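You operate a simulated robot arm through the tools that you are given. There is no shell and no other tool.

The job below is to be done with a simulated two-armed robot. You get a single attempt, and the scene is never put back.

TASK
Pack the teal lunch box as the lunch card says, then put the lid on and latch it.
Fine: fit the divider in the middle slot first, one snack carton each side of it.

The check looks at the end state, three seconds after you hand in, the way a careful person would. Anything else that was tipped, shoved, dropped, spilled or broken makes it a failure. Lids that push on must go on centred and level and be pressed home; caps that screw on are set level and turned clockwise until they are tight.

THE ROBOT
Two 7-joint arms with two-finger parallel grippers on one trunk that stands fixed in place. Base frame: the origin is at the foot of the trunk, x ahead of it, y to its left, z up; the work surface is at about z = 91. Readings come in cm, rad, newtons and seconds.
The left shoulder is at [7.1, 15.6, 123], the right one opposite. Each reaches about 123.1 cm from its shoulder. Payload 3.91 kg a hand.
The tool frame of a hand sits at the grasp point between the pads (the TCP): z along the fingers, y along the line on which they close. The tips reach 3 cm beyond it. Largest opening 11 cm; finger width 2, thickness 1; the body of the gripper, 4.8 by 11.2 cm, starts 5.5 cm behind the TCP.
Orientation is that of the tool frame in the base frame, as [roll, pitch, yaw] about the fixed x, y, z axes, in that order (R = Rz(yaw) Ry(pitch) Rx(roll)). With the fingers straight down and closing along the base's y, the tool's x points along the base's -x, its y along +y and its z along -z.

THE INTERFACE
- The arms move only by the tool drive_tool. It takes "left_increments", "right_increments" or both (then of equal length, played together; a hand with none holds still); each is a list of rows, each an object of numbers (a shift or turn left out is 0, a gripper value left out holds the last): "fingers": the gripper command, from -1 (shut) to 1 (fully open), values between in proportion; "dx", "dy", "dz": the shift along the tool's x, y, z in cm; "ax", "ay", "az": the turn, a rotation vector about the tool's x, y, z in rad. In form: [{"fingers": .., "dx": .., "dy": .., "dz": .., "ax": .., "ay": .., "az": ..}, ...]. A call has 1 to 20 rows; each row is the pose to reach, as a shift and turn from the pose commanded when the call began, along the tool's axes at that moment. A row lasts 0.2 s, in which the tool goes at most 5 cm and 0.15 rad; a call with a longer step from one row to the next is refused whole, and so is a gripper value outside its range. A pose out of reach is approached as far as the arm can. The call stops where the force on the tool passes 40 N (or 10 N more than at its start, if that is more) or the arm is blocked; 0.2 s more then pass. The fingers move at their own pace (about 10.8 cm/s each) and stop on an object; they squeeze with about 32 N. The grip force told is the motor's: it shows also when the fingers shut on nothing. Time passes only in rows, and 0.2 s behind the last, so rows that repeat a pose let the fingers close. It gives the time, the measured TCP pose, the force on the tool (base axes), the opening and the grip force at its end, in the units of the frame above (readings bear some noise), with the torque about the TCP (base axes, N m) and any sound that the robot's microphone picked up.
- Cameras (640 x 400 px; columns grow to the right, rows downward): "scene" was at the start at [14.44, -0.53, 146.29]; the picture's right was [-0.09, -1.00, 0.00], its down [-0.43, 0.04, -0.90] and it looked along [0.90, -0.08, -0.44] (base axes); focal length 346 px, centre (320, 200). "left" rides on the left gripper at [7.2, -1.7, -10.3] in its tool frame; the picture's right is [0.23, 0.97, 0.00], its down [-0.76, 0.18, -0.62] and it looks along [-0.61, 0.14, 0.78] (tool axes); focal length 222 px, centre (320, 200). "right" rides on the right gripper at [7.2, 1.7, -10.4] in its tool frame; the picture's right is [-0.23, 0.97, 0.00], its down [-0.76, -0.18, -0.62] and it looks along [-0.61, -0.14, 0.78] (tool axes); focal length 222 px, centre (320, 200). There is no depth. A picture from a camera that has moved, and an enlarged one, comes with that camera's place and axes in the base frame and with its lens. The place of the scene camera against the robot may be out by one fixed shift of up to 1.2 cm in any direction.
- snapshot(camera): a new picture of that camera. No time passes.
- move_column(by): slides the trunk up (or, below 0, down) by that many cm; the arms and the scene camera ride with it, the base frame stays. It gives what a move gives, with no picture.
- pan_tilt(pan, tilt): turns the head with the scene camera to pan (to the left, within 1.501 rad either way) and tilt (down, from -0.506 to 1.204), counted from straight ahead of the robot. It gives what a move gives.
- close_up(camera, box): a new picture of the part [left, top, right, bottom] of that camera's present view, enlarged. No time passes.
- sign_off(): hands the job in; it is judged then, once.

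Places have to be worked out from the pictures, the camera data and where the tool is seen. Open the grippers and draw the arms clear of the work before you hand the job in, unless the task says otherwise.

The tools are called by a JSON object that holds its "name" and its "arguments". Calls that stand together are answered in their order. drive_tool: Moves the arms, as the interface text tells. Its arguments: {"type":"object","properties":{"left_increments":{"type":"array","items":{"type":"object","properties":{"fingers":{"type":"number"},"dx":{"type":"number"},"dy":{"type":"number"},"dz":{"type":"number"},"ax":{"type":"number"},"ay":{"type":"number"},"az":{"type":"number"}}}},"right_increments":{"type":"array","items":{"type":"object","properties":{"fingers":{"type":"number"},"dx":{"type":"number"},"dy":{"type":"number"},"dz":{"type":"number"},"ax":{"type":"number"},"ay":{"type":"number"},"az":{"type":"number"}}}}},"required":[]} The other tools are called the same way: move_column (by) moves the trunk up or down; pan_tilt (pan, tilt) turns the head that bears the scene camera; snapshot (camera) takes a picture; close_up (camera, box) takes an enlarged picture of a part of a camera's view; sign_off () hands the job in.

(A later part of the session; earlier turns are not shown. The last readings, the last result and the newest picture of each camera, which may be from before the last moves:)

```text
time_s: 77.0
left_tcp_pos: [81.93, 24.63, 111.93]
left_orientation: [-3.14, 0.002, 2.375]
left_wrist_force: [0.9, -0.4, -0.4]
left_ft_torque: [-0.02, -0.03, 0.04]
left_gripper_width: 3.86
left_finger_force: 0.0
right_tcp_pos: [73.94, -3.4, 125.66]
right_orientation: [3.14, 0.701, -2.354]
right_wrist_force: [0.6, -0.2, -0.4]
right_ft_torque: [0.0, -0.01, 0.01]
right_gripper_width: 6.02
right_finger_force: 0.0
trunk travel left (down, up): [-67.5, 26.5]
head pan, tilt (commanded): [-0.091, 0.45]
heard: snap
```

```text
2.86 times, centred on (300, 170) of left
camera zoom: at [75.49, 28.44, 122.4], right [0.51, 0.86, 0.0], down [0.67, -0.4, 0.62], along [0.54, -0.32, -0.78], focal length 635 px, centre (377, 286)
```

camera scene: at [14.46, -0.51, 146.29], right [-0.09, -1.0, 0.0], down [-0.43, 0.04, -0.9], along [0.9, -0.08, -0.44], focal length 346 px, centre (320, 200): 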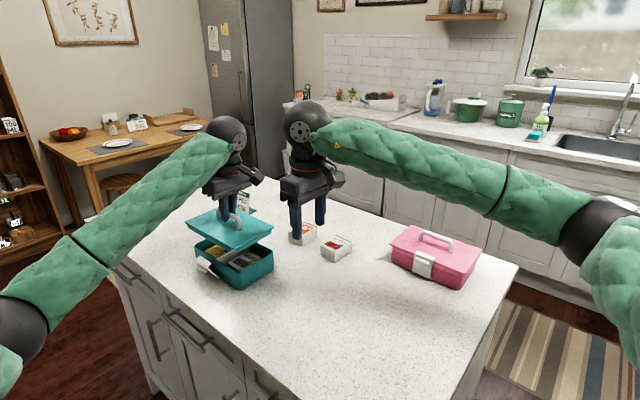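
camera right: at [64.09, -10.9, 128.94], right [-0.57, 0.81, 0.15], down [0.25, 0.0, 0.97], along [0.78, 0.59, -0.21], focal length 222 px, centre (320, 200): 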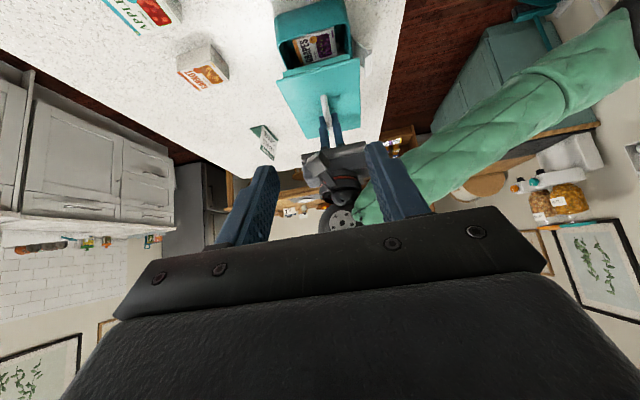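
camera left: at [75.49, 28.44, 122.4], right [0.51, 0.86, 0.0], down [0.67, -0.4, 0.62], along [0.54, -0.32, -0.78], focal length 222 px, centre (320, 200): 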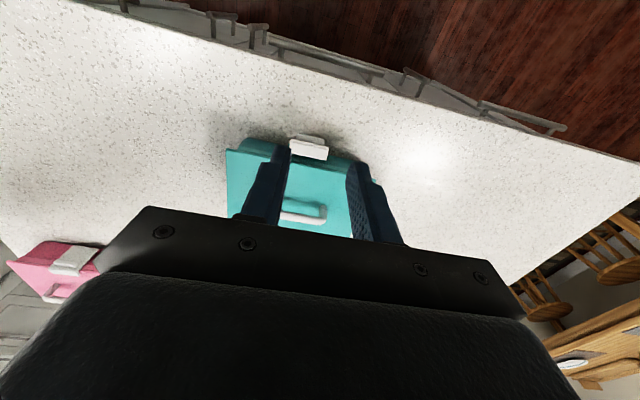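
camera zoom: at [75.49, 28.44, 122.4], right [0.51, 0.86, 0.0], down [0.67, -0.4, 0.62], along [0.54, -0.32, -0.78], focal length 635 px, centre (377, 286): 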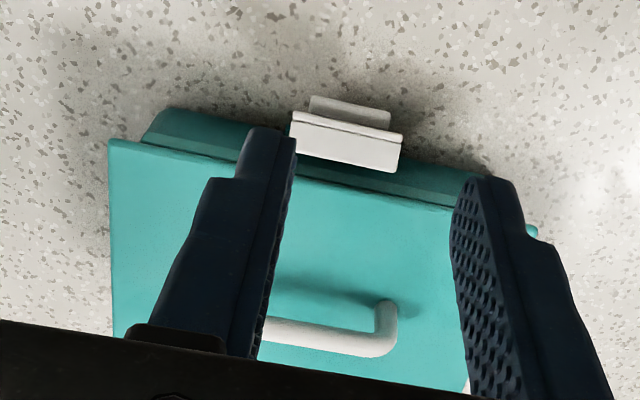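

Lid height is unchanged versus the first seat. I compare against the closed pink box of the same design to verify the seated height.

{"name": "close_up", "arguments": {"camera": "scene", "box": [440, 255, 490, 290]}}

{"name": "close_up", "arguments": {"camera": "scene", "box": [225, 258, 275, 293]}}

{"name": "close_up", "arguments": {"camera": "scene", "box": [385, 220, 485, 290]}}

```text
11.43 times, centred on (465, 272) of scene
camera zoom: at [14.46, -0.54, 146.29], right [-0.09, -1.0, 0.0], down [-0.43, 0.04, -0.9], along [0.9, -0.08, -0.44], focal length 3957 px, centre (-1337, -629)
```

zoom: 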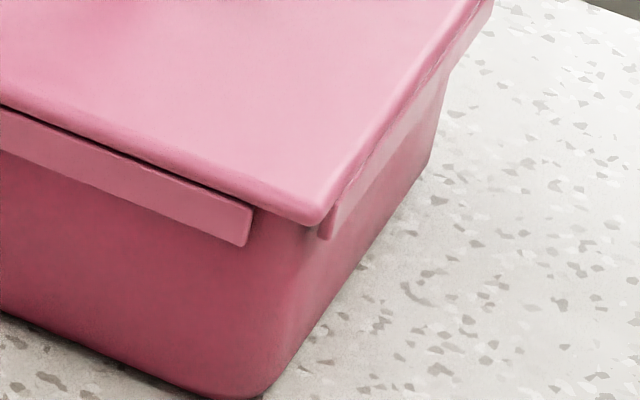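

```text
11.43 times, centred on (250, 276) of scene
camera zoom: at [14.46, -0.54, 146.29], right [-0.09, -1.0, 0.0], down [-0.43, 0.04, -0.9], along [0.9, -0.08, -0.44], focal length 3957 px, centre (1120, -663)
```

zoom: 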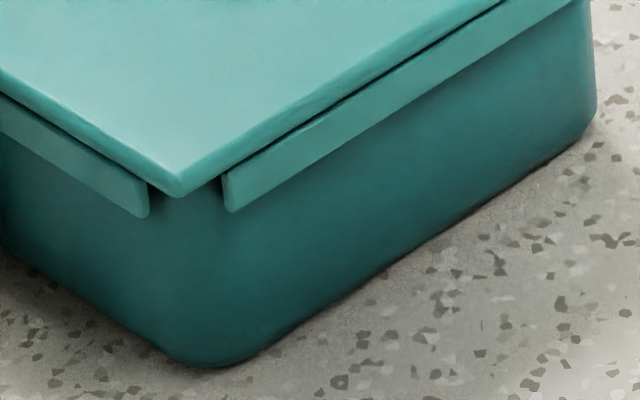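

```text
5.71 times, centred on (435, 255) of scene
camera zoom: at [14.46, -0.54, 146.29], right [-0.09, -1.0, 0.0], down [-0.43, 0.04, -0.9], along [0.9, -0.08, -0.44], focal length 1978 px, centre (-337, -114)
```

zoom: 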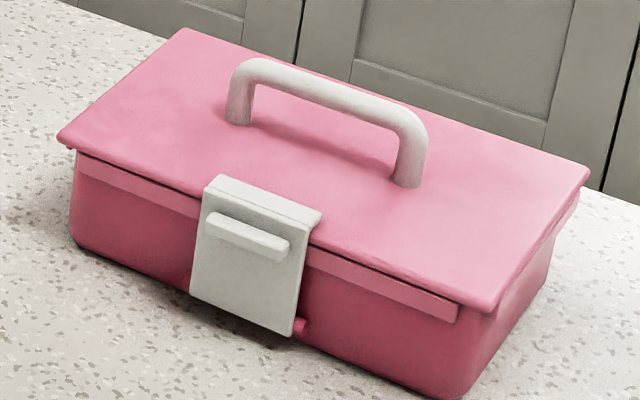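

The seated height matches the pink box (same lid-to-bottom distance), so the lid is home. Now I study the open latch closely from the left and scene cameras.

{"name": "close_up", "arguments": {"camera": "left", "box": [270, 120, 350, 170]}}

{"name": "close_up", "arguments": {"camera": "scene", "box": [195, 245, 235, 285]}}

{"name": "close_up", "arguments": {"camera": "right", "box": [355, 25, 395, 85]}}

```text
8.00 times, centred on (310, 145) of left
camera zoom: at [75.49, 28.44, 122.4], right [0.51, 0.86, 0.0], down [0.67, -0.4, 0.62], along [0.54, -0.32, -0.78], focal length 1777 px, centre (400, 640)
```

zoom: 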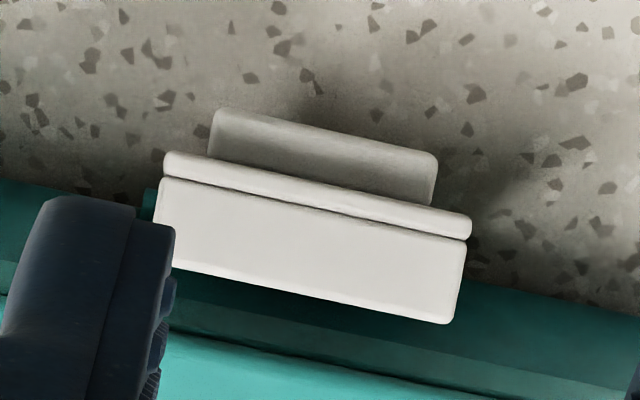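

```text
10.00 times, centred on (215, 265) of scene
camera zoom: at [14.46, -0.54, 146.29], right [-0.09, -1.0, 0.0], down [-0.43, 0.04, -0.9], along [0.9, -0.08, -0.44], focal length 3462 px, centre (1370, -450)
```

zoom: 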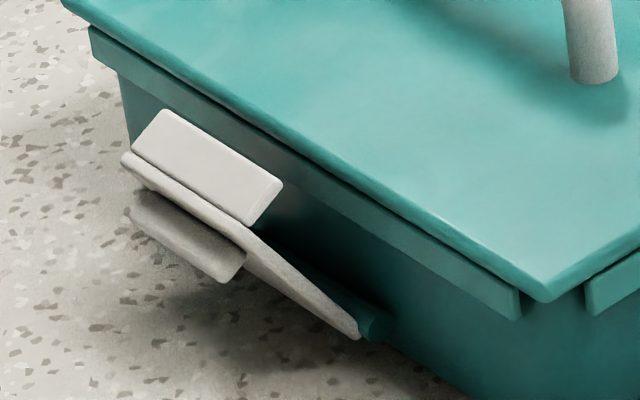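

```text
6.67 times, centred on (375, 55) of right
camera zoom: at [64.06, -10.94, 128.96], right [-0.57, 0.81, 0.15], down [0.25, 0.0, 0.97], along [0.78, 0.59, -0.21], focal length 1481 px, centre (-47, 1167)
```

zoom: 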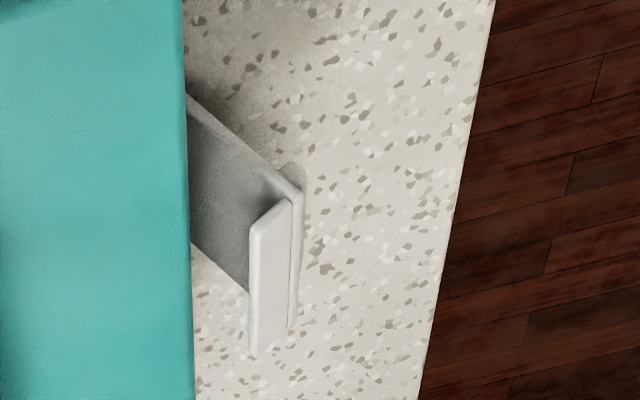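

The latch stands ~30° open, hinged near the box bottom; I'll push it in with the left hand while the right hand's closed fingers back up the opposite wall. First the right hand goes to a hover beyond the back wall.

{"name": "drive_tool", "arguments": {"right_increments": [{"dx": -1.37, "dy": -1.22, "dz": 3.39, "ay": 0.0875, "fingers": -1}, {"dx": -2.74, "dy": -2.44, "dz": 6.78, "ay": 0.175}, {"dx": -4.11, "dy": -3.66, "dz": 10.17, "ay": 0.2625}, {"dx": -5.48, "dy": -4.89, "dz": 13.57, "ay": 0.35}, {"dx": -6.85, "dy": -6.11, "dz": 16.96, "ay": 0.4375}, {"dx": -8.22, "dy": -7.33, "dz": 20.35, "ay": 0.525}, {"dx": -9.59, "dy": -8.55, "dz": 23.74, "ay": 0.6125}, {"dx": -10.96, "dy": -9.77, "dz": 27.13, "ay": 0.7}, {"dx": -10.96, "dy": -9.77, "dz": 27.13, "ay": 0.7}]}}

{"name": "snapshot", "arguments": {"camera": "right"}}

{"name": "snapshot", "arguments": {"camera": "scene"}}

```text
time_s: 79.0
left_tcp_pos: [82.02, 24.75, 111.9]
left_orientation: [3.141, 0.003, 2.378]
left_wrist_force: [0.1, 0.0, -0.2]
left_ft_torque: [0.0, 0.02, -0.01]
left_gripper_width: 3.85
left_finger_force: 0.1
right_tcp_pos: [94.48, 6.12, 114.48]
right_orientation: [3.141, 0.13, -2.352]
right_wrist_force: [-0.3, -0.4, 1.0]
right_ft_torque: [0.0, 0.03, -0.02]
right_gripper_width: 0.01
right_finger_force: 31.8
right hand out of reach, approached as far as the arm can: row 7, 8, 9
trunk travel left (down, up): [-67.5, 26.5]
head pan, tilt (commanded): [-0.091, 0.45]
```

```text
taken
camera right: at [87.33, 1.28, 123.93], right [-0.53, 0.85, 0.03], down [0.6, 0.35, 0.72], along [0.59, 0.4, -0.7], focal length 222 px, centre (320, 200)
```

right: 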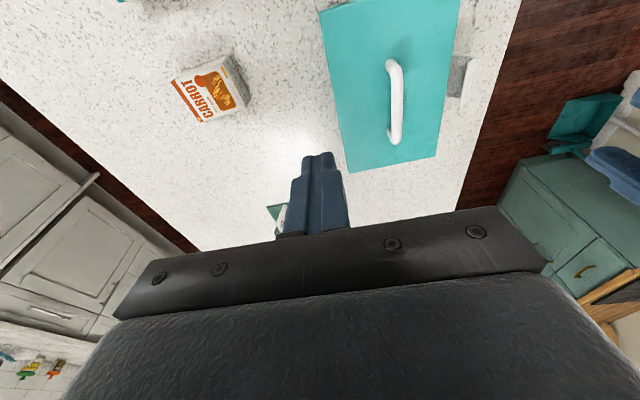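

```text
taken
camera scene: at [14.52, -0.41, 146.28], right [-0.09, -1.0, 0.0], down [-0.43, 0.04, -0.9], along [0.9, -0.08, -0.44], focal length 346 px, centre (320, 200)
```

scene: 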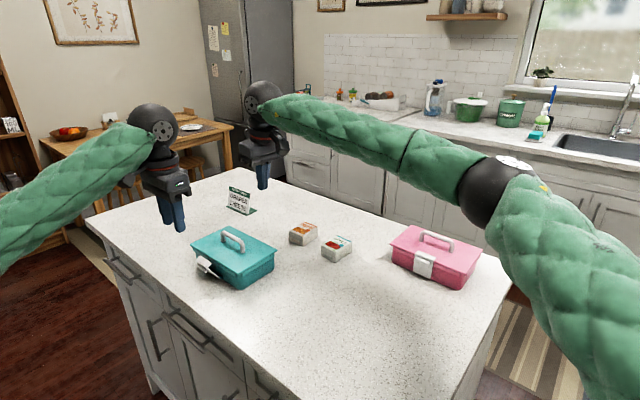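

The right arm can't reach with this wrist yaw. I back it off and turn it to the earlier orientation (yaw 2.376), which reached this area easily.

{"name": "drive_tool", "arguments": {"right_increments": [{"dx": 2.6, "dy": -1.4, "dz": -1.7, "ay": 0.04}, {"dx": 5.3, "dy": -2.8, "dz": -3.4, "ay": 0.09}, {"dx": 7.91, "dy": -4.2, "dz": -5.07, "ay": 0.13}, {"dx": 7.91, "dy": -4.2, "dz": -5.07, "ay": 0.13}]}}

```text
time_s: 80.0
left_tcp_pos: [81.96, 24.77, 112.04]
left_orientation: [-3.141, 0.002, 2.378]
left_wrist_force: [0.5, 1.1, 0.5]
left_ft_torque: [0.01, -0.03, 0.03]
left_gripper_width: 3.86
left_finger_force: 0.0
right_tcp_pos: [91.38, -2.91, 118.51]
right_orientation: [3.141, 0.0, -2.353]
right_wrist_force: [0.6, 0.0, 0.4]
right_ft_torque: [0.01, -0.02, 0.05]
right_gripper_width: 0.01
right_finger_force: 31.9
trunk travel left (down, up): [-67.5, 26.5]
head pan, tilt (commanded): [-0.091, 0.45]
```

{"name": "drive_tool", "arguments": {"right_increments": [{"dx": -1.2, "dy": 0.15, "dz": 0.6, "az": 0.142}, {"dx": -2.4, "dy": 0.3, "dz": 1.2, "az": 0.284}, {"dx": -3.6, "dy": 0.5, "dz": 1.8, "az": 0.426}, {"dx": -4.8, "dy": 0.6, "dz": 2.4, "az": 0.568}, {"dx": -6, "dy": 0.8, "dz": 3, "az": 0.71}, {"dx": -7.1, "dy": 0.95, "dz": 3.5, "az": 0.852}, {"dx": -8.3, "dy": 1.1, "dz": 4.1, "az": 0.994}, {"dx": -9.5, "dy": 1.25, "dz": 4.7, "az": 1.136}, {"dx": -10.7, "dy": 1.4, "dz": 5.3, "az": 1.278}, {"dx": -11.9, "dy": 1.57, "dz": 5.9, "az": 1.42}, {"dx": -13.1, "dy": 1.73, "dz": 6.5, "az": 1.555}, {"dx": -13.1, "dy": 1.73, "dz": 6.5, "az": 1.555}]}}

{"name": "snapshot", "arguments": {"camera": "right"}}

{"name": "snapshot", "arguments": {"camera": "scene"}}

```text
time_s: 82.5
left_tcp_pos: [81.92, 24.63, 112.03]
left_orientation: [3.14, 0.002, 2.376]
left_wrist_force: [0.2, -0.5, -0.3]
left_ft_torque: [-0.02, -0.02, 0.0]
left_gripper_width: 3.83
left_finger_force: 0.0
right_tcp_pos: [99.24, 7.72, 111.99]
right_orientation: [3.139, 0.0, 2.375]
right_wrist_force: [0.6, 0.0, -0.4]
right_ft_torque: [0.01, 0.01, 0.01]
right_gripper_width: 0.01
right_finger_force: 31.3
trunk travel left (down, up): [-67.5, 26.5]
head pan, tilt (commanded): [-0.091, 0.45]
```

```text
taken
camera right: at [95.18, 13.9, 122.33], right [0.84, 0.54, 0.0], down [0.42, -0.66, 0.62], along [0.34, -0.52, -0.78], focal length 222 px, centre (320, 200)
```

right: 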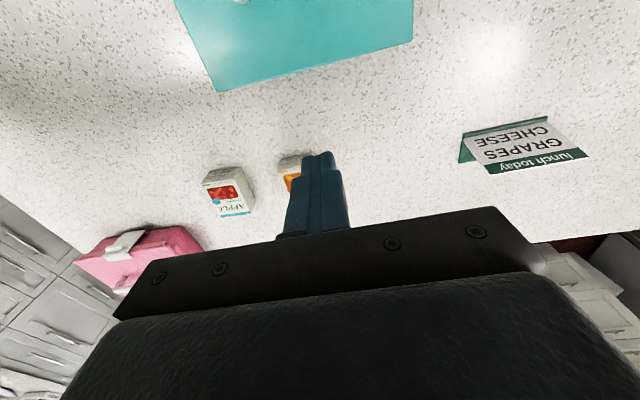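

```text
taken
camera scene: at [14.44, -0.56, 146.29], right [-0.09, -1.0, 0.0], down [-0.43, 0.04, -0.9], along [0.9, -0.08, -0.44], focal length 346 px, centre (320, 200)
```

scene: 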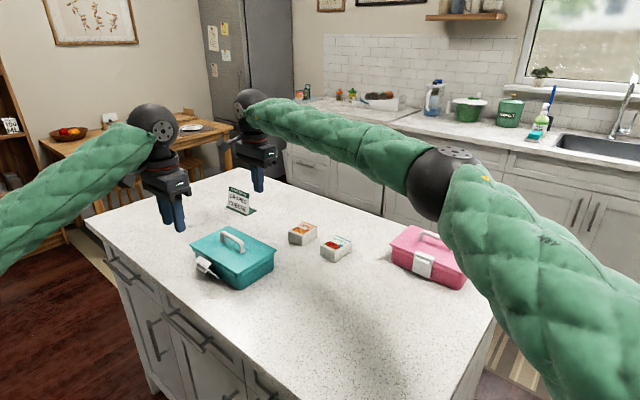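

The right hand reaches here; the lid's back edge is ~4 cm away on the finger side. I lower the closed fingers beside the back wall.

{"name": "drive_tool", "arguments": {"right_increments": [{"dz": 4}, {"dz": 8}, {"dz": 12}, {"dz": 14.6}, {"dz": 14.6}]}}

{"name": "snapshot", "arguments": {"camera": "right"}}

{"name": "close_up", "arguments": {"camera": "scene", "box": [190, 180, 310, 290]}}

{"name": "close_up", "arguments": {"camera": "left", "box": [210, 100, 400, 240]}}

```text
time_s: 83.8
left_tcp_pos: [81.88, 24.7, 112.02]
left_orientation: [3.141, 0.004, 2.378]
left_wrist_force: [-0.1, -0.2, 0.2]
left_ft_torque: [0.0, -0.02, -0.02]
left_gripper_width: 3.79
left_finger_force: 0.0
right_tcp_pos: [99.33, 7.96, 97.14]
right_orientation: [3.139, 0.0, 2.378]
right_wrist_force: [1.1, -0.8, 0.5]
right_ft_torque: [0.0, 0.01, 0.0]
right_gripper_width: 0.0
right_finger_force: 32.6
trunk travel left (down, up): [-67.5, 26.5]
head pan, tilt (commanded): [-0.091, 0.45]
```

```text
taken
camera right: at [95.18, 14.17, 107.57], right [0.84, 0.55, 0.0], down [0.43, -0.66, 0.62], along [0.34, -0.52, -0.78], focal length 222 px, centre (320, 200)
```

right: 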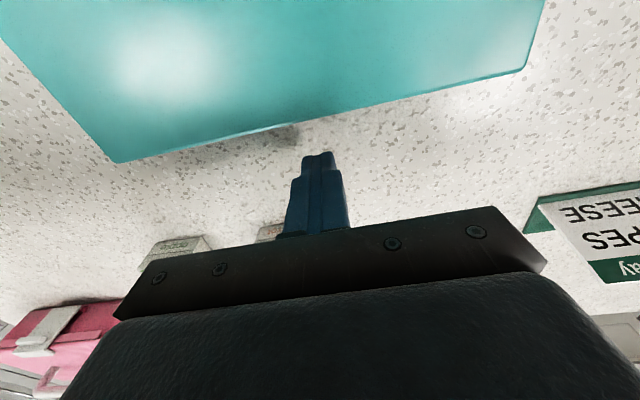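

```text
3.64 times, centred on (250, 235) of scene
camera zoom: at [14.4, -0.5, 146.3], right [-0.09, -1.0, 0.0], down [-0.43, 0.04, -0.9], along [0.9, -0.08, -0.44], focal length 1259 px, centre (574, 73)
```

zoom: 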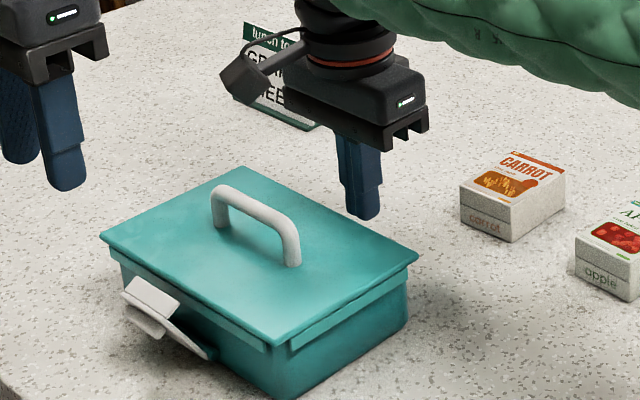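

```text
2.86 times, centred on (305, 170) of left
camera zoom: at [75.45, 28.45, 122.43], right [0.51, 0.86, 0.0], down [0.67, -0.4, 0.63], along [0.54, -0.32, -0.78], focal length 635 px, centre (363, 286)
```

zoom: 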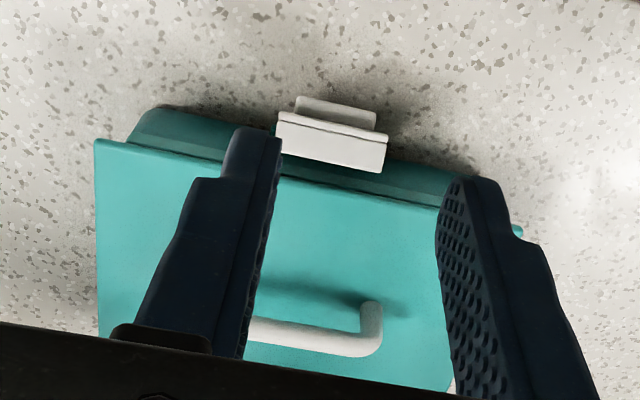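

The lid edge is ~3.9 cm from the finger axis, so ~2.9 cm gap. I approach by 2.5 cm, then check.

{"name": "drive_tool", "arguments": {"right_increments": [{"dx": 1.0}, {"dx": 2.0}, {"dx": 2.5}, {"dx": 2.5}]}}

{"name": "snapshot", "arguments": {"camera": "right"}}

{"name": "close_up", "arguments": {"camera": "scene", "box": [210, 190, 290, 260]}}

```text
time_s: 84.8
left_tcp_pos: [81.89, 24.65, 111.93]
left_orientation: [3.141, 0.003, 2.378]
left_wrist_force: [0.2, 0.1, 0.1]
left_ft_torque: [-0.02, 0.03, 0.01]
left_gripper_width: 3.88
left_finger_force: 0.0
right_tcp_pos: [97.42, 9.52, 97.4]
right_orientation: [3.14, 0.0, 2.377]
right_wrist_force: [-0.7, 0.3, -0.9]
right_ft_torque: [0.02, 0.0, -0.01]
right_gripper_width: 0.01
right_finger_force: 32.0
trunk travel left (down, up): [-67.5, 26.5]
head pan, tilt (commanded): [-0.091, 0.45]
```

```text
taken
camera right: at [93.38, 15.73, 107.71], right [0.84, 0.55, 0.0], down [0.43, -0.66, 0.62], along [0.34, -0.52, -0.78], focal length 222 px, centre (320, 200)
```

right: 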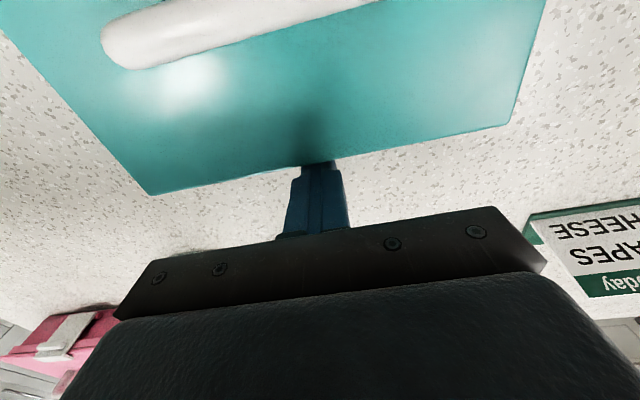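

```text
5.71 times, centred on (250, 225) of scene
camera zoom: at [14.45, -0.51, 146.29], right [-0.09, -1.0, 0.0], down [-0.43, 0.04, -0.9], along [0.9, -0.08, -0.44], focal length 1978 px, centre (720, 57)
```

zoom: 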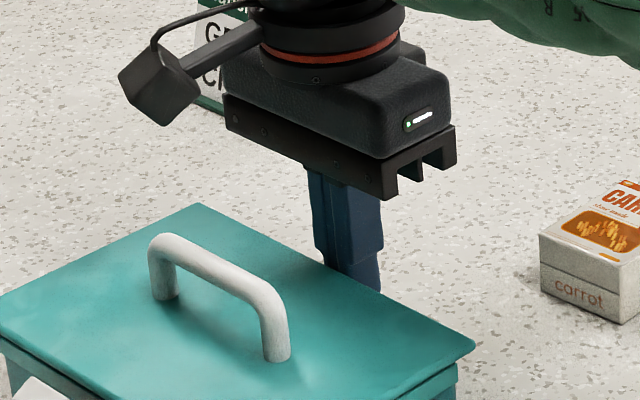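

The gap is now roughly 0.4–0.8 cm. I approach further in small steps, watching for the first contact force.

{"name": "drive_tool", "arguments": {"right_increments": [{"dx": 0.15}, {"dx": 0.3}, {"dx": 0.3}]}}

{"name": "close_up", "arguments": {"camera": "right", "box": [270, 120, 370, 200]}}

```text
time_s: 85.5
left_tcp_pos: [81.89, 24.67, 111.93]
left_orientation: [3.141, 0.002, 2.378]
left_wrist_force: [-1.0, -0.6, 0.5]
left_ft_torque: [0.02, 0.02, -0.03]
left_gripper_width: 3.85
left_finger_force: 0.2
right_tcp_pos: [97.19, 9.78, 97.43]
right_orientation: [3.139, 0.001, 2.376]
right_wrist_force: [0.3, -0.2, 0.4]
right_ft_torque: [-0.02, 0.01, 0.0]
right_gripper_width: 0.0
right_finger_force: 32.2
trunk travel left (down, up): [-67.5, 26.5]
head pan, tilt (commanded): [-0.091, 0.45]
```

```text
5.00 times, centred on (320, 160) of right
camera zoom: at [93.11, 15.98, 107.7], right [0.84, 0.54, 0.0], down [0.43, -0.66, 0.62], along [0.34, -0.52, -0.78], focal length 1111 px, centre (320, 400)
```

zoom: 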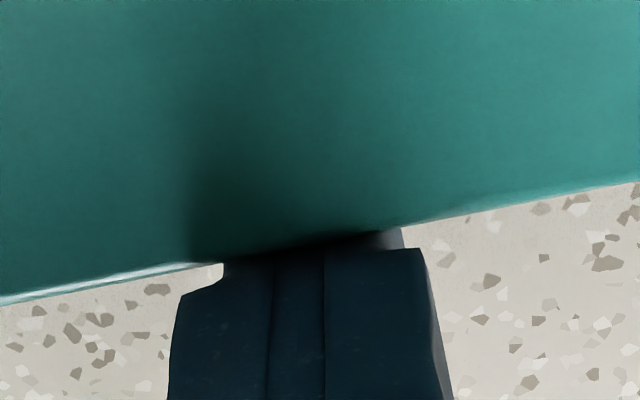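

Close to contact, no force yet. Two more 0.1 cm steps.

{"name": "drive_tool", "arguments": {"right_increments": [{"dx": 0.1}, {"dx": 0.1}]}}

{"name": "drive_tool", "arguments": {"right_increments": [{"dx": 0.1}, {"dx": 0.1}]}}

```text
time_s: 86.2
left_tcp_pos: [81.8, 24.75, 111.96]
left_orientation: [-3.141, 0.001, 2.377]
left_wrist_force: [0.1, 1.2, 0.7]
left_ft_torque: [-0.01, 0.0, 0.01]
left_gripper_width: 3.85
left_finger_force: 0.1
right_tcp_pos: [97.1, 9.7, 97.26]
right_orientation: [3.141, -0.003, 2.379]
right_wrist_force: [0.4, -0.1, -0.4]
right_ft_torque: [0.02, 0.02, 0.06]
right_gripper_width: 0.01
right_finger_force: 32.1
trunk travel left (down, up): [-67.5, 26.5]
head pan, tilt (commanded): [-0.091, 0.45]
heard: snap
```

```text
time_s: 86.8
left_tcp_pos: [81.97, 24.56, 112.03]
left_orientation: [-3.14, 0.002, 2.378]
left_wrist_force: [-0.2, 0.7, 0.2]
left_ft_torque: [-0.01, -0.02, -0.01]
left_gripper_width: 3.84
left_finger_force: 0.1
right_tcp_pos: [97.0, 9.88, 97.35]
right_orientation: [3.139, 0.0, 2.375]
right_wrist_force: [-0.1, -0.5, 0.2]
right_ft_torque: [0.01, 0.0, 0.02]
right_gripper_width: 0.0
right_finger_force: 32.1
trunk travel left (down, up): [-67.5, 26.5]
head pan, tilt (commanded): [-0.091, 0.45]
heard: snap
```

Snaps were heard while touching the lid edge. I look at the lid from the scene and the left camera before doing anything else.

{"name": "close_up", "arguments": {"camera": "scene", "box": [185, 220, 285, 290]}}

{"name": "close_up", "arguments": {"camera": "scene", "box": [225, 258, 275, 293]}}

{"name": "close_up", "arguments": {"camera": "left", "box": [210, 100, 400, 240]}}

{"name": "close_up", "arguments": {"camera": "scene", "box": [240, 230, 290, 265]}}

```text
5.71 times, centred on (235, 255) of scene
camera zoom: at [14.46, -0.5, 146.29], right [-0.09, -1.0, 0.0], down [-0.43, 0.04, -0.9], along [0.9, -0.08, -0.44], focal length 1978 px, centre (806, -114)
```

zoom: 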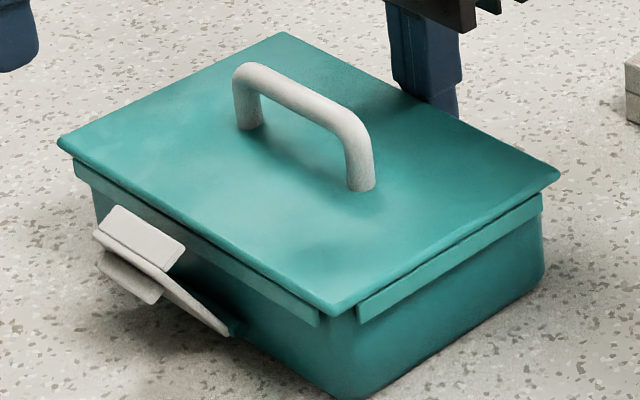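

```text
11.43 times, centred on (250, 276) of scene
camera zoom: at [14.46, -0.5, 146.29], right [-0.09, -1.0, 0.0], down [-0.43, 0.04, -0.9], along [0.9, -0.08, -0.44], focal length 3957 px, centre (1120, -663)
```

zoom: 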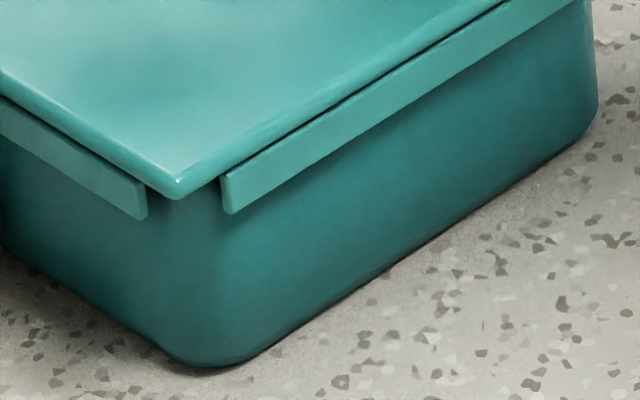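

```text
2.86 times, centred on (305, 170) of left
camera zoom: at [75.5, 28.45, 122.39], right [0.51, 0.86, 0.0], down [0.67, -0.4, 0.63], along [0.54, -0.32, -0.78], focal length 635 px, centre (363, 286)
```

zoom: 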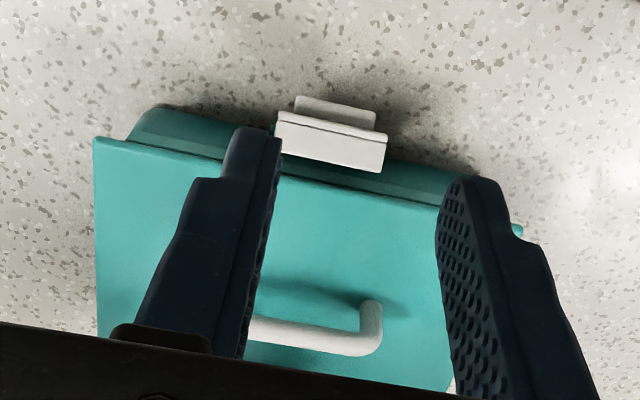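

```text
11.43 times, centred on (265, 248) of scene
camera zoom: at [14.46, -0.5, 146.29], right [-0.09, -1.0, 0.0], down [-0.43, 0.04, -0.9], along [0.9, -0.08, -0.44], focal length 3957 px, centre (949, -343)
```

zoom: 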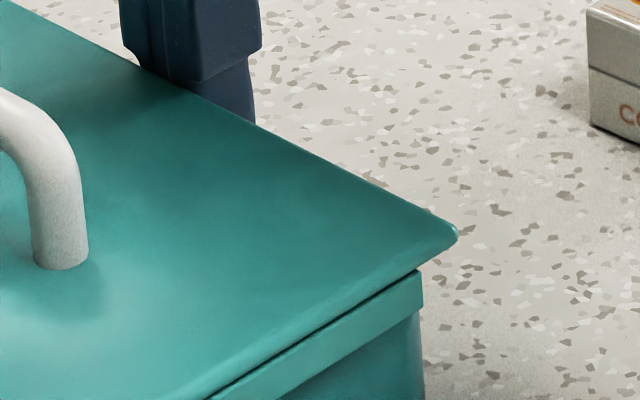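

The finger is touching the lid edge and shifted the lid ~0.1 cm on the box. I back off and instead tilt the right fingers so their tips brace the box wall itself, below the lid's skirt.

{"name": "drive_tool", "arguments": {"right_increments": [{"dx": -0.5}, {"dx": -1.2}, {"dx": -1.2, "dz": 0.5, "ay": 0.1}, {"dx": -1.2, "dz": 1.4, "ay": 0.2}, {"dx": -1.2, "dz": 1.4, "ay": 0.2}]}}

{"name": "close_up", "arguments": {"camera": "scene", "box": [225, 258, 275, 293]}}

{"name": "close_up", "arguments": {"camera": "scene", "box": [210, 190, 290, 260]}}

```text
time_s: 88.0
left_tcp_pos: [81.85, 24.73, 112.06]
left_orientation: [-3.141, 0.004, 2.377]
left_wrist_force: [0.1, 0.2, 0.5]
left_ft_torque: [-0.06, 0.02, -0.04]
left_gripper_width: 3.85
left_finger_force: 0.0
right_tcp_pos: [97.94, 8.87, 96.03]
right_orientation: [3.139, -0.201, 2.377]
right_wrist_force: [0.3, -0.1, -0.1]
right_ft_torque: [0.0, -0.03, -0.01]
right_gripper_width: 0.0
right_finger_force: 31.7
trunk travel left (down, up): [-67.5, 26.5]
head pan, tilt (commanded): [-0.091, 0.45]
```

```text
11.43 times, centred on (250, 276) of scene
camera zoom: at [14.41, -0.49, 146.3], right [-0.09, -1.0, 0.0], down [-0.43, 0.04, -0.9], along [0.9, -0.08, -0.44], focal length 3957 px, centre (1120, -663)
```

zoom: 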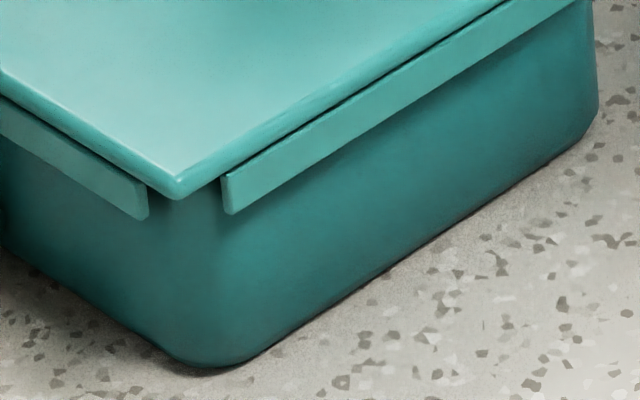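

```text
5.71 times, centred on (250, 225) of scene
camera zoom: at [14.41, -0.49, 146.3], right [-0.09, -1.0, 0.0], down [-0.43, 0.04, -0.9], along [0.9, -0.08, -0.44], focal length 1978 px, centre (720, 57)
```

zoom: 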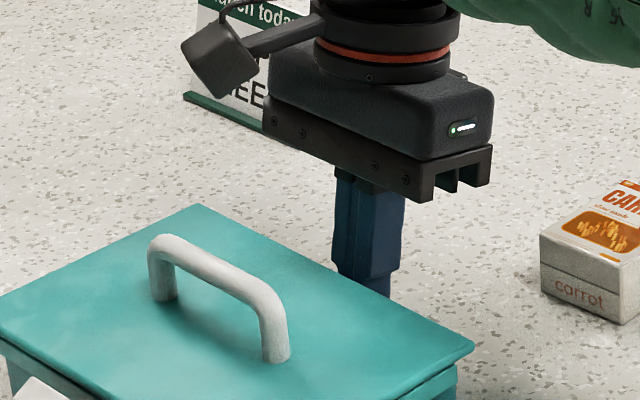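

Now I approach the box wall with the tilted fingertips, 0.8 cm first, then small steps watching for contact.

{"name": "drive_tool", "arguments": {"right_increments": [{"dx": 0.39, "dz": 0.08}, {"dx": 0.78, "dz": 0.16}, {"dx": 0.78, "dz": 0.16}]}}

{"name": "drive_tool", "arguments": {"right_increments": [{"dx": 0.15, "dz": 0.03}, {"dx": 0.15, "dz": 0.03}]}}

{"name": "drive_tool", "arguments": {"right_increments": [{"dx": 0.1, "dz": 0.02}, {"dx": 0.1, "dz": 0.02}]}}

```text
time_s: 88.8
left_tcp_pos: [81.97, 24.6, 111.96]
left_orientation: [3.141, 0.003, 2.377]
left_wrist_force: [-0.2, -0.1, 0.2]
left_ft_torque: [-0.01, -0.02, 0.0]
left_gripper_width: 3.87
left_finger_force: 0.1
right_tcp_pos: [97.51, 9.53, 96.15]
right_orientation: [3.14, -0.202, 2.378]
right_wrist_force: [0.5, -0.4, -0.1]
right_ft_torque: [0.0, -0.02, -0.02]
right_gripper_width: 0.0
right_finger_force: 31.9
trunk travel left (down, up): [-67.5, 26.5]
head pan, tilt (commanded): [-0.091, 0.45]
```

```text
time_s: 89.3
left_tcp_pos: [81.91, 24.7, 112.03]
left_orientation: [-3.141, 0.003, 2.377]
left_wrist_force: [0.0, -0.7, 0.1]
left_ft_torque: [-0.03, -0.02, 0.0]
left_gripper_width: 3.85
left_finger_force: 0.0
right_tcp_pos: [97.29, 9.62, 96.05]
right_orientation: [3.139, -0.2, 2.379]
right_wrist_force: [-0.6, 0.2, 0.1]
right_ft_torque: [0.02, 0.01, -0.01]
right_gripper_width: 0.02
right_finger_force: 32.0
trunk travel left (down, up): [-67.5, 26.5]
head pan, tilt (commanded): [-0.091, 0.45]
```

```text
time_s: 90.0
left_tcp_pos: [81.85, 24.66, 111.96]
left_orientation: [3.142, 0.003, 2.376]
left_wrist_force: [0.3, -1.2, -0.2]
left_ft_torque: [-0.01, -0.03, 0.0]
left_gripper_width: 3.86
left_finger_force: 0.0
right_tcp_pos: [97.28, 9.71, 96.19]
right_orientation: [3.139, -0.202, 2.376]
right_wrist_force: [0.4, 0.3, 0.2]
right_ft_torque: [0.02, 0.0, -0.02]
right_gripper_width: 0.01
right_finger_force: 32.3
trunk travel left (down, up): [-67.5, 26.5]
head pan, tilt (commanded): [-0.091, 0.45]
```

Still no force; the tips should be within ~0.2 cm of the wall. One more 0.1 cm step, then I look.

{"name": "drive_tool", "arguments": {"right_increments": [{"dx": 0.1, "dz": 0.02}, {"dx": 0.1, "dz": 0.02}]}}

{"name": "close_up", "arguments": {"camera": "scene", "box": [210, 200, 290, 270]}}

{"name": "snapshot", "arguments": {"camera": "left"}}

```text
time_s: 90.5
left_tcp_pos: [81.92, 24.64, 111.95]
left_orientation: [3.141, 0.003, 2.376]
left_wrist_force: [0.4, -0.1, 0.2]
left_ft_torque: [-0.02, 0.01, -0.02]
left_gripper_width: 3.87
left_finger_force: 0.1
right_tcp_pos: [97.17, 9.77, 96.02]
right_orientation: [3.141, -0.199, 2.378]
right_wrist_force: [1.1, -0.7, -0.2]
right_ft_torque: [-0.05, -0.03, -0.03]
right_gripper_width: 0.0
right_finger_force: 32.0
trunk travel left (down, up): [-67.5, 26.5]
head pan, tilt (commanded): [-0.091, 0.45]
heard: snap
```

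```text
5.71 times, centred on (250, 235) of scene
camera zoom: at [14.47, -0.52, 146.29], right [-0.09, -1.0, 0.0], down [-0.43, 0.04, -0.9], along [0.9, -0.08, -0.44], focal length 1978 px, centre (720, 0)
```

zoom: 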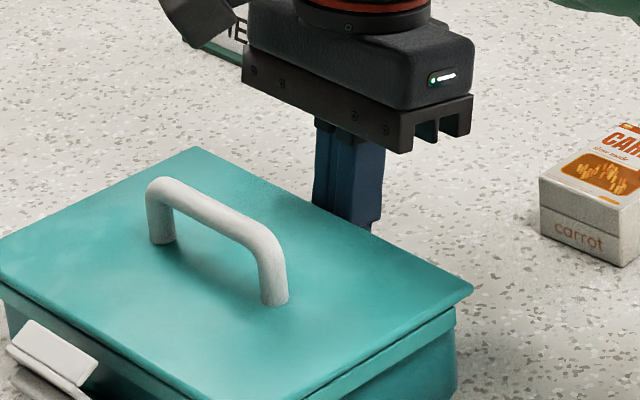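

```text
taken
camera left: at [75.51, 28.43, 122.39], right [0.51, 0.86, 0.0], down [0.67, -0.4, 0.62], along [0.54, -0.32, -0.78], focal length 222 px, centre (320, 200)
```

left: 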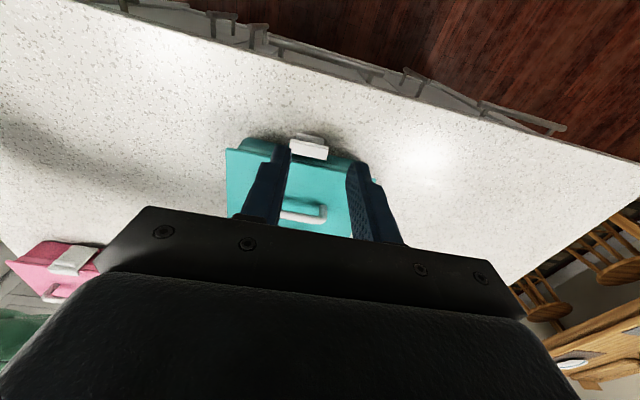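

Light contact (~1.3 N) with the wall: the brace is set. Now the left hand: close fingers, align with the latch's middle, and lower outside it.

{"name": "drive_tool", "arguments": {"left_increments": [{"dy": -0.26, "dz": 1, "fingers": -1}, {"dy": -0.26, "dz": 4}, {"dy": -0.26, "dz": 8}, {"dy": -0.26, "dz": 12}, {"dy": -0.26, "dz": 15.3}, {"dy": -0.26, "dz": 15.3}]}}

{"name": "snapshot", "arguments": {"camera": "left"}}

{"name": "close_up", "arguments": {"camera": "scene", "box": [165, 200, 285, 295]}}

```text
time_s: 92.0
left_tcp_pos: [81.87, 24.44, 96.48]
left_orientation: [3.139, 0.001, 2.378]
left_wrist_force: [-0.2, 0.0, 0.4]
left_ft_torque: [0.02, 0.0, -0.01]
left_gripper_width: 0.01
left_finger_force: 31.8
right_tcp_pos: [97.22, 9.83, 96.19]
right_orientation: [3.139, -0.202, 2.377]
right_wrist_force: [0.3, 0.0, -0.1]
right_ft_torque: [0.0, -0.01, -0.03]
right_gripper_width: 0.01
right_finger_force: 31.7
trunk travel left (down, up): [-67.5, 26.5]
head pan, tilt (commanded): [-0.091, 0.45]
heard: snap
```

```text
taken
camera left: at [75.5, 28.25, 106.91], right [0.51, 0.86, 0.0], down [0.67, -0.4, 0.63], along [0.54, -0.32, -0.78], focal length 222 px, centre (320, 200)
```

left: 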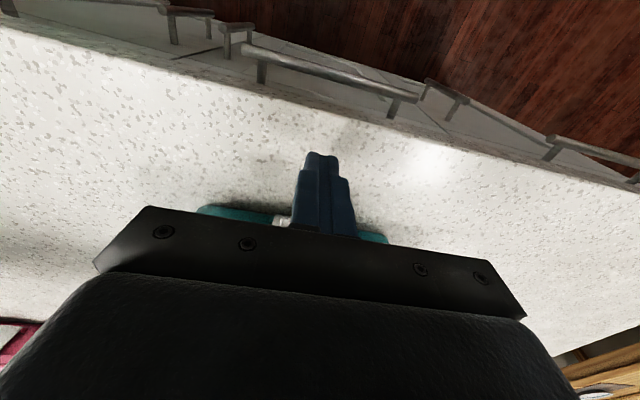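

```text
4.21 times, centred on (225, 248) of scene
camera zoom: at [14.43, -0.52, 146.29], right [-0.09, -1.0, 0.0], down [-0.43, 0.04, -0.9], along [0.9, -0.08, -0.44], focal length 1458 px, centre (720, 0)
```

zoom: 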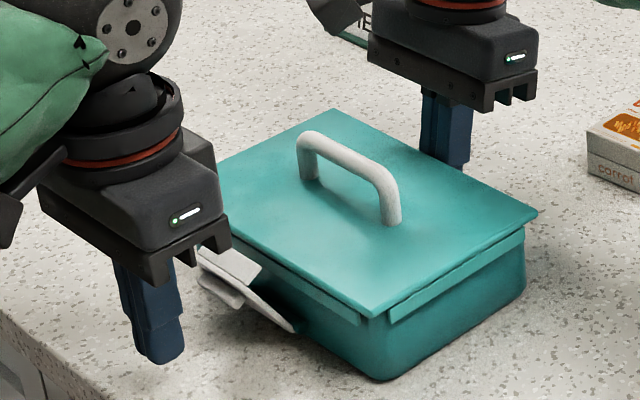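

Left fingers are outside the latch. I move in toward it until contact.

{"name": "drive_tool", "arguments": {"left_increments": [{"dx": -1.0}, {"dx": -2.0}, {"dx": -2.8}, {"dx": -2.8}]}}

{"name": "close_up", "arguments": {"camera": "scene", "box": [185, 225, 255, 290]}}

```text
time_s: 93.0
left_tcp_pos: [83.61, 22.67, 96.49]
left_orientation: [-3.141, 0.002, 2.375]
left_wrist_force: [-0.1, 0.3, 0.0]
left_ft_torque: [-0.02, -0.02, 0.04]
left_gripper_width: 0.0
left_finger_force: 32.2
right_tcp_pos: [97.29, 9.83, 96.1]
right_orientation: [3.139, -0.201, 2.376]
right_wrist_force: [-0.7, -0.8, 0.8]
right_ft_torque: [-0.01, 0.01, 0.02]
right_gripper_width: 0.01
right_finger_force: 31.8
trunk travel left (down, up): [-67.5, 26.5]
head pan, tilt (commanded): [-0.091, 0.45]
heard: snap
```

```text
6.15 times, centred on (220, 258) of scene
camera zoom: at [14.46, -0.49, 146.29], right [-0.09, -1.0, 0.0], down [-0.43, 0.04, -0.9], along [0.9, -0.08, -0.44], focal length 2130 px, centre (935, -154)
```

zoom: 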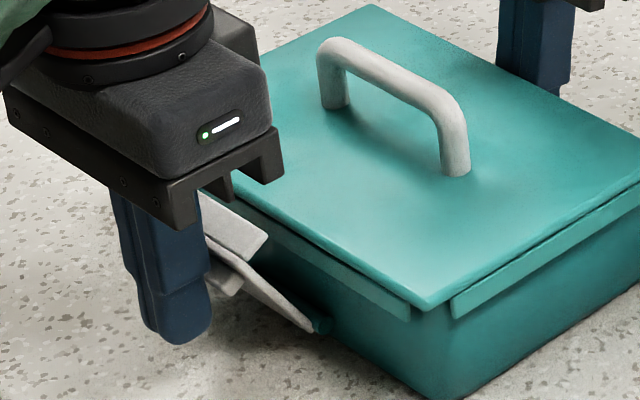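

Just short of the tab. I push on in small steps.

{"name": "drive_tool", "arguments": {"left_increments": [{"dx": -0.3}, {"dx": -0.6}, {"dx": -0.9}, {"dx": -0.9}]}}

{"name": "close_up", "arguments": {"camera": "scene", "box": [185, 225, 255, 290]}}

```text
time_s: 94.0
left_tcp_pos: [84.32, 21.69, 96.68]
left_orientation: [-3.141, 0.003, 2.377]
left_wrist_force: [-0.3, 2.2, 2.1]
left_ft_torque: [0.02, -0.05, 0.02]
left_gripper_width: 0.0
left_finger_force: 31.8
right_tcp_pos: [97.18, 9.77, 96.05]
right_orientation: [3.14, -0.201, 2.378]
right_wrist_force: [1.2, -1.3, -0.1]
right_ft_torque: [-0.04, -0.02, 0.01]
right_gripper_width: 0.0
right_finger_force: 31.7
trunk travel left (down, up): [-67.5, 26.5]
head pan, tilt (commanded): [-0.091, 0.45]
heard: snap
```

```text
6.15 times, centred on (220, 258) of scene
camera zoom: at [14.45, -0.5, 146.29], right [-0.09, -1.0, 0.0], down [-0.43, 0.04, -0.9], along [0.9, -0.08, -0.44], focal length 2130 px, centre (935, -154)
```

zoom: 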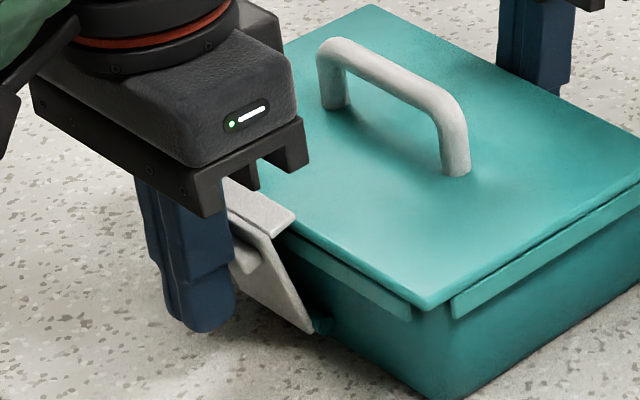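

The latch is swinging up with ~3 N. Its lip is about to pass over the lid edge; I keep pushing in small steps.

{"name": "drive_tool", "arguments": {"left_increments": [{"dx": -0.2}, {"dx": -0.4}, {"dx": -0.6}, {"dx": -0.6}]}}

{"name": "close_up", "arguments": {"camera": "scene", "box": [185, 225, 255, 290]}}

```text
time_s: 95.0
left_tcp_pos: [84.57, 21.48, 96.87]
left_orientation: [3.14, 0.003, 2.377]
left_wrist_force: [-3.4, 5.6, 19.2]
left_ft_torque: [-0.17, -0.1, -0.01]
left_gripper_width: 0.02
left_finger_force: 32.2
right_tcp_pos: [97.23, 9.76, 96.22]
right_orientation: [3.14, -0.199, 2.376]
right_wrist_force: [7.4, -3.8, 1.1]
right_ft_torque: [-0.08, -0.19, -0.05]
right_gripper_width: 0.0
right_finger_force: 31.8
trunk travel left (down, up): [-67.5, 26.5]
head pan, tilt (commanded): [-0.091, 0.45]
heard: snap
```

```text
6.15 times, centred on (220, 258) of scene
camera zoom: at [14.32, -0.52, 146.32], right [-0.09, -1.0, 0.0], down [-0.43, 0.04, -0.9], along [0.9, -0.08, -0.43], focal length 2130 px, centre (935, -154)
```

zoom: 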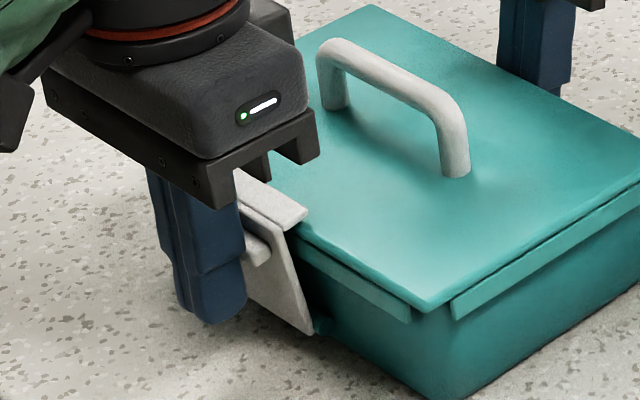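

The latch plate is nearly upright; the 19 N upward force shows the tab sticks to the finger and must rise with it. I move up slightly while pushing further in.

{"name": "drive_tool", "arguments": {"left_increments": [{"dz": -0.25}, {"dz": -0.3, "dx": -0.1}, {"dz": -0.3, "dx": -0.2}, {"dz": -0.3, "dx": -0.2}]}}

{"name": "close_up", "arguments": {"camera": "scene", "box": [185, 225, 255, 290]}}

```text
time_s: 96.0
left_tcp_pos: [84.86, 21.24, 96.93]
left_orientation: [3.14, 0.004, 2.377]
left_wrist_force: [0.0, 6.8, 16.7]
left_ft_torque: [-0.16, -0.16, 0.07]
left_gripper_width: 0.02
left_finger_force: 31.9
right_tcp_pos: [97.09, 9.65, 96.25]
right_orientation: [3.14, -0.2, 2.377]
right_wrist_force: [4.7, -4.7, -0.2]
right_ft_torque: [-0.24, -0.03, 0.01]
right_gripper_width: 0.0
right_finger_force: 31.5
trunk travel left (down, up): [-67.5, 26.5]
head pan, tilt (commanded): [-0.091, 0.45]
heard: snap
```

```text
6.15 times, centred on (220, 258) of scene
camera zoom: at [14.34, -0.53, 146.31], right [-0.09, -1.0, 0.0], down [-0.43, 0.04, -0.9], along [0.9, -0.08, -0.43], focal length 2130 px, centre (935, -154)
```

zoom: 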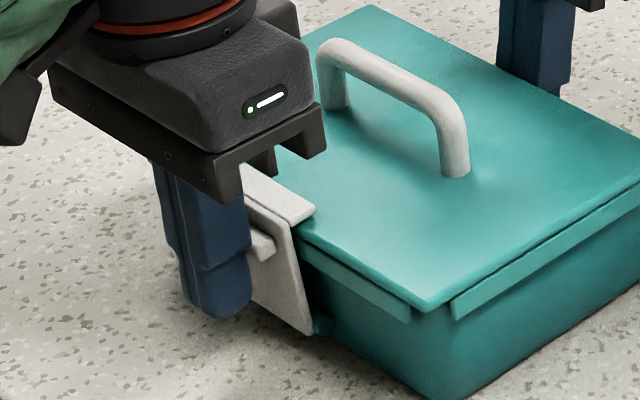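

Further in; the plate is almost vertical. I continue in and up by another 0.3 cm.

{"name": "drive_tool", "arguments": {"left_increments": [{"dz": -0.2, "dx": -0.1}, {"dz": -0.3, "dx": -0.2}, {"dz": -0.3, "dx": -0.35}, {"dz": -0.3, "dx": -0.35}]}}

{"name": "close_up", "arguments": {"camera": "scene", "box": [185, 225, 255, 290]}}

```text
time_s: 97.0
left_tcp_pos: [85.17, 21.13, 97.12]
left_orientation: [-3.141, 0.002, 2.378]
left_wrist_force: [-2.6, 3.4, -1.4]
left_ft_torque: [0.0, 0.04, 0.0]
left_gripper_width: 0.0
left_finger_force: 32.3
right_tcp_pos: [97.16, 9.76, 96.05]
right_orientation: [3.142, -0.2, 2.378]
right_wrist_force: [1.5, -1.3, -0.2]
right_ft_torque: [-0.03, -0.1, 0.01]
right_gripper_width: 0.02
right_finger_force: 32.1
trunk travel left (down, up): [-67.5, 26.5]
head pan, tilt (commanded): [-0.091, 0.45]
```

```text
6.15 times, centred on (220, 258) of scene
camera zoom: at [14.47, -0.5, 146.28], right [-0.09, -1.0, 0.0], down [-0.43, 0.04, -0.9], along [0.9, -0.08, -0.44], focal length 2130 px, centre (935, -154)
```

zoom: 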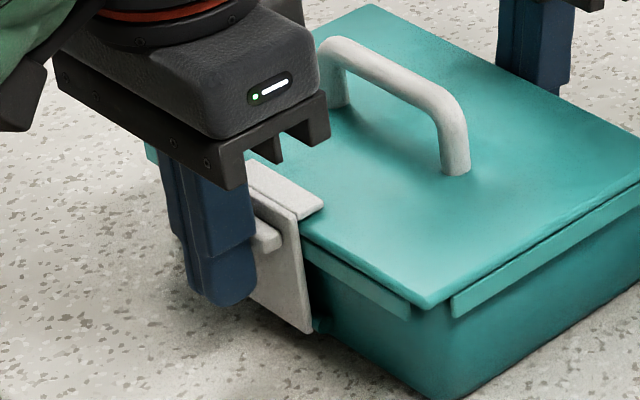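

The plate now looks upright with its lip over the lid. I push a little more to be sure it clicks home, watching the force.

{"name": "drive_tool", "arguments": {"left_increments": [{"dx": -0.1}, {"dx": -0.2}, {"dx": -0.2}]}}

{"name": "close_up", "arguments": {"camera": "scene", "box": [185, 225, 255, 290]}}

```text
time_s: 97.8
left_tcp_pos: [85.32, 21.03, 97.25]
left_orientation: [3.139, 0.002, 2.378]
left_wrist_force: [-10.1, 8.4, 1.7]
left_ft_torque: [0.17, -0.08, 0.0]
left_gripper_width: 0.0
left_finger_force: 31.8
right_tcp_pos: [97.27, 9.66, 96.26]
right_orientation: [3.14, -0.2, 2.374]
right_wrist_force: [8.5, -7.5, -2.3]
right_ft_torque: [-0.26, -0.22, -0.01]
right_gripper_width: 0.0
right_finger_force: 32.0
trunk travel left (down, up): [-67.5, 26.5]
head pan, tilt (commanded): [-0.091, 0.45]
```

```text
6.15 times, centred on (220, 258) of scene
camera zoom: at [14.46, -0.49, 146.29], right [-0.09, -1.0, 0.0], down [-0.43, 0.04, -0.9], along [0.9, -0.08, -0.44], focal length 2130 px, centre (935, -154)
```

zoom: 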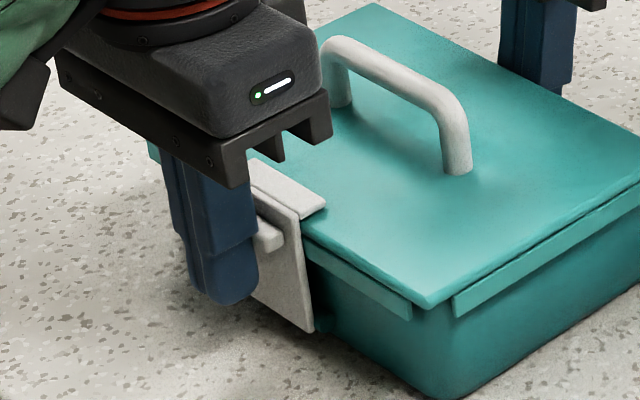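

The latch is at a hard stop (13 N push, balanced by the brace). I push somewhat harder once to be sure it is latched.

{"name": "drive_tool", "arguments": {"left_increments": [{"dx": -0.1}, {"dx": -0.2}, {"dx": -0.2}]}}

{"name": "close_up", "arguments": {"camera": "scene", "box": [185, 225, 255, 290]}}

```text
time_s: 98.5
left_tcp_pos: [85.41, 20.83, 97.23]
left_orientation: [3.14, 0.003, 2.378]
left_wrist_force: [-24.2, 22.7, 6.7]
left_ft_torque: [0.08, 0.07, 0.0]
left_gripper_width: 0.0
left_finger_force: 32.0
right_tcp_pos: [97.18, 9.69, 96.08]
right_orientation: [-3.141, -0.199, 2.374]
right_wrist_force: [23.0, -21.8, -5.0]
right_ft_torque: [-0.55, -0.71, -0.04]
right_gripper_width: 0.0
right_finger_force: 31.8
trunk travel left (down, up): [-67.5, 26.5]
head pan, tilt (commanded): [-0.091, 0.45]
```

```text
6.15 times, centred on (220, 258) of scene
camera zoom: at [14.45, -0.49, 146.29], right [-0.09, -1.0, 0.0], down [-0.43, 0.04, -0.9], along [0.9, -0.08, -0.44], focal length 2130 px, centre (935, -154)
```

zoom: 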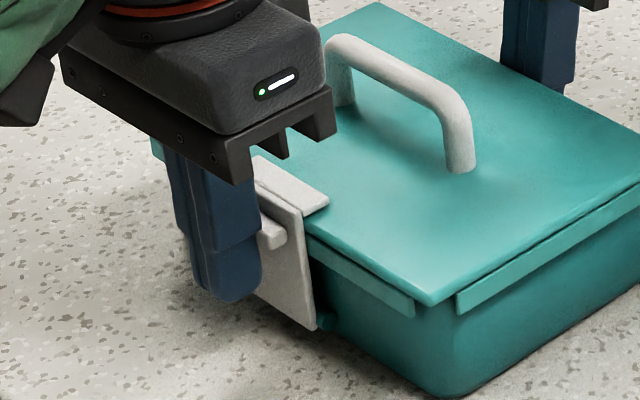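

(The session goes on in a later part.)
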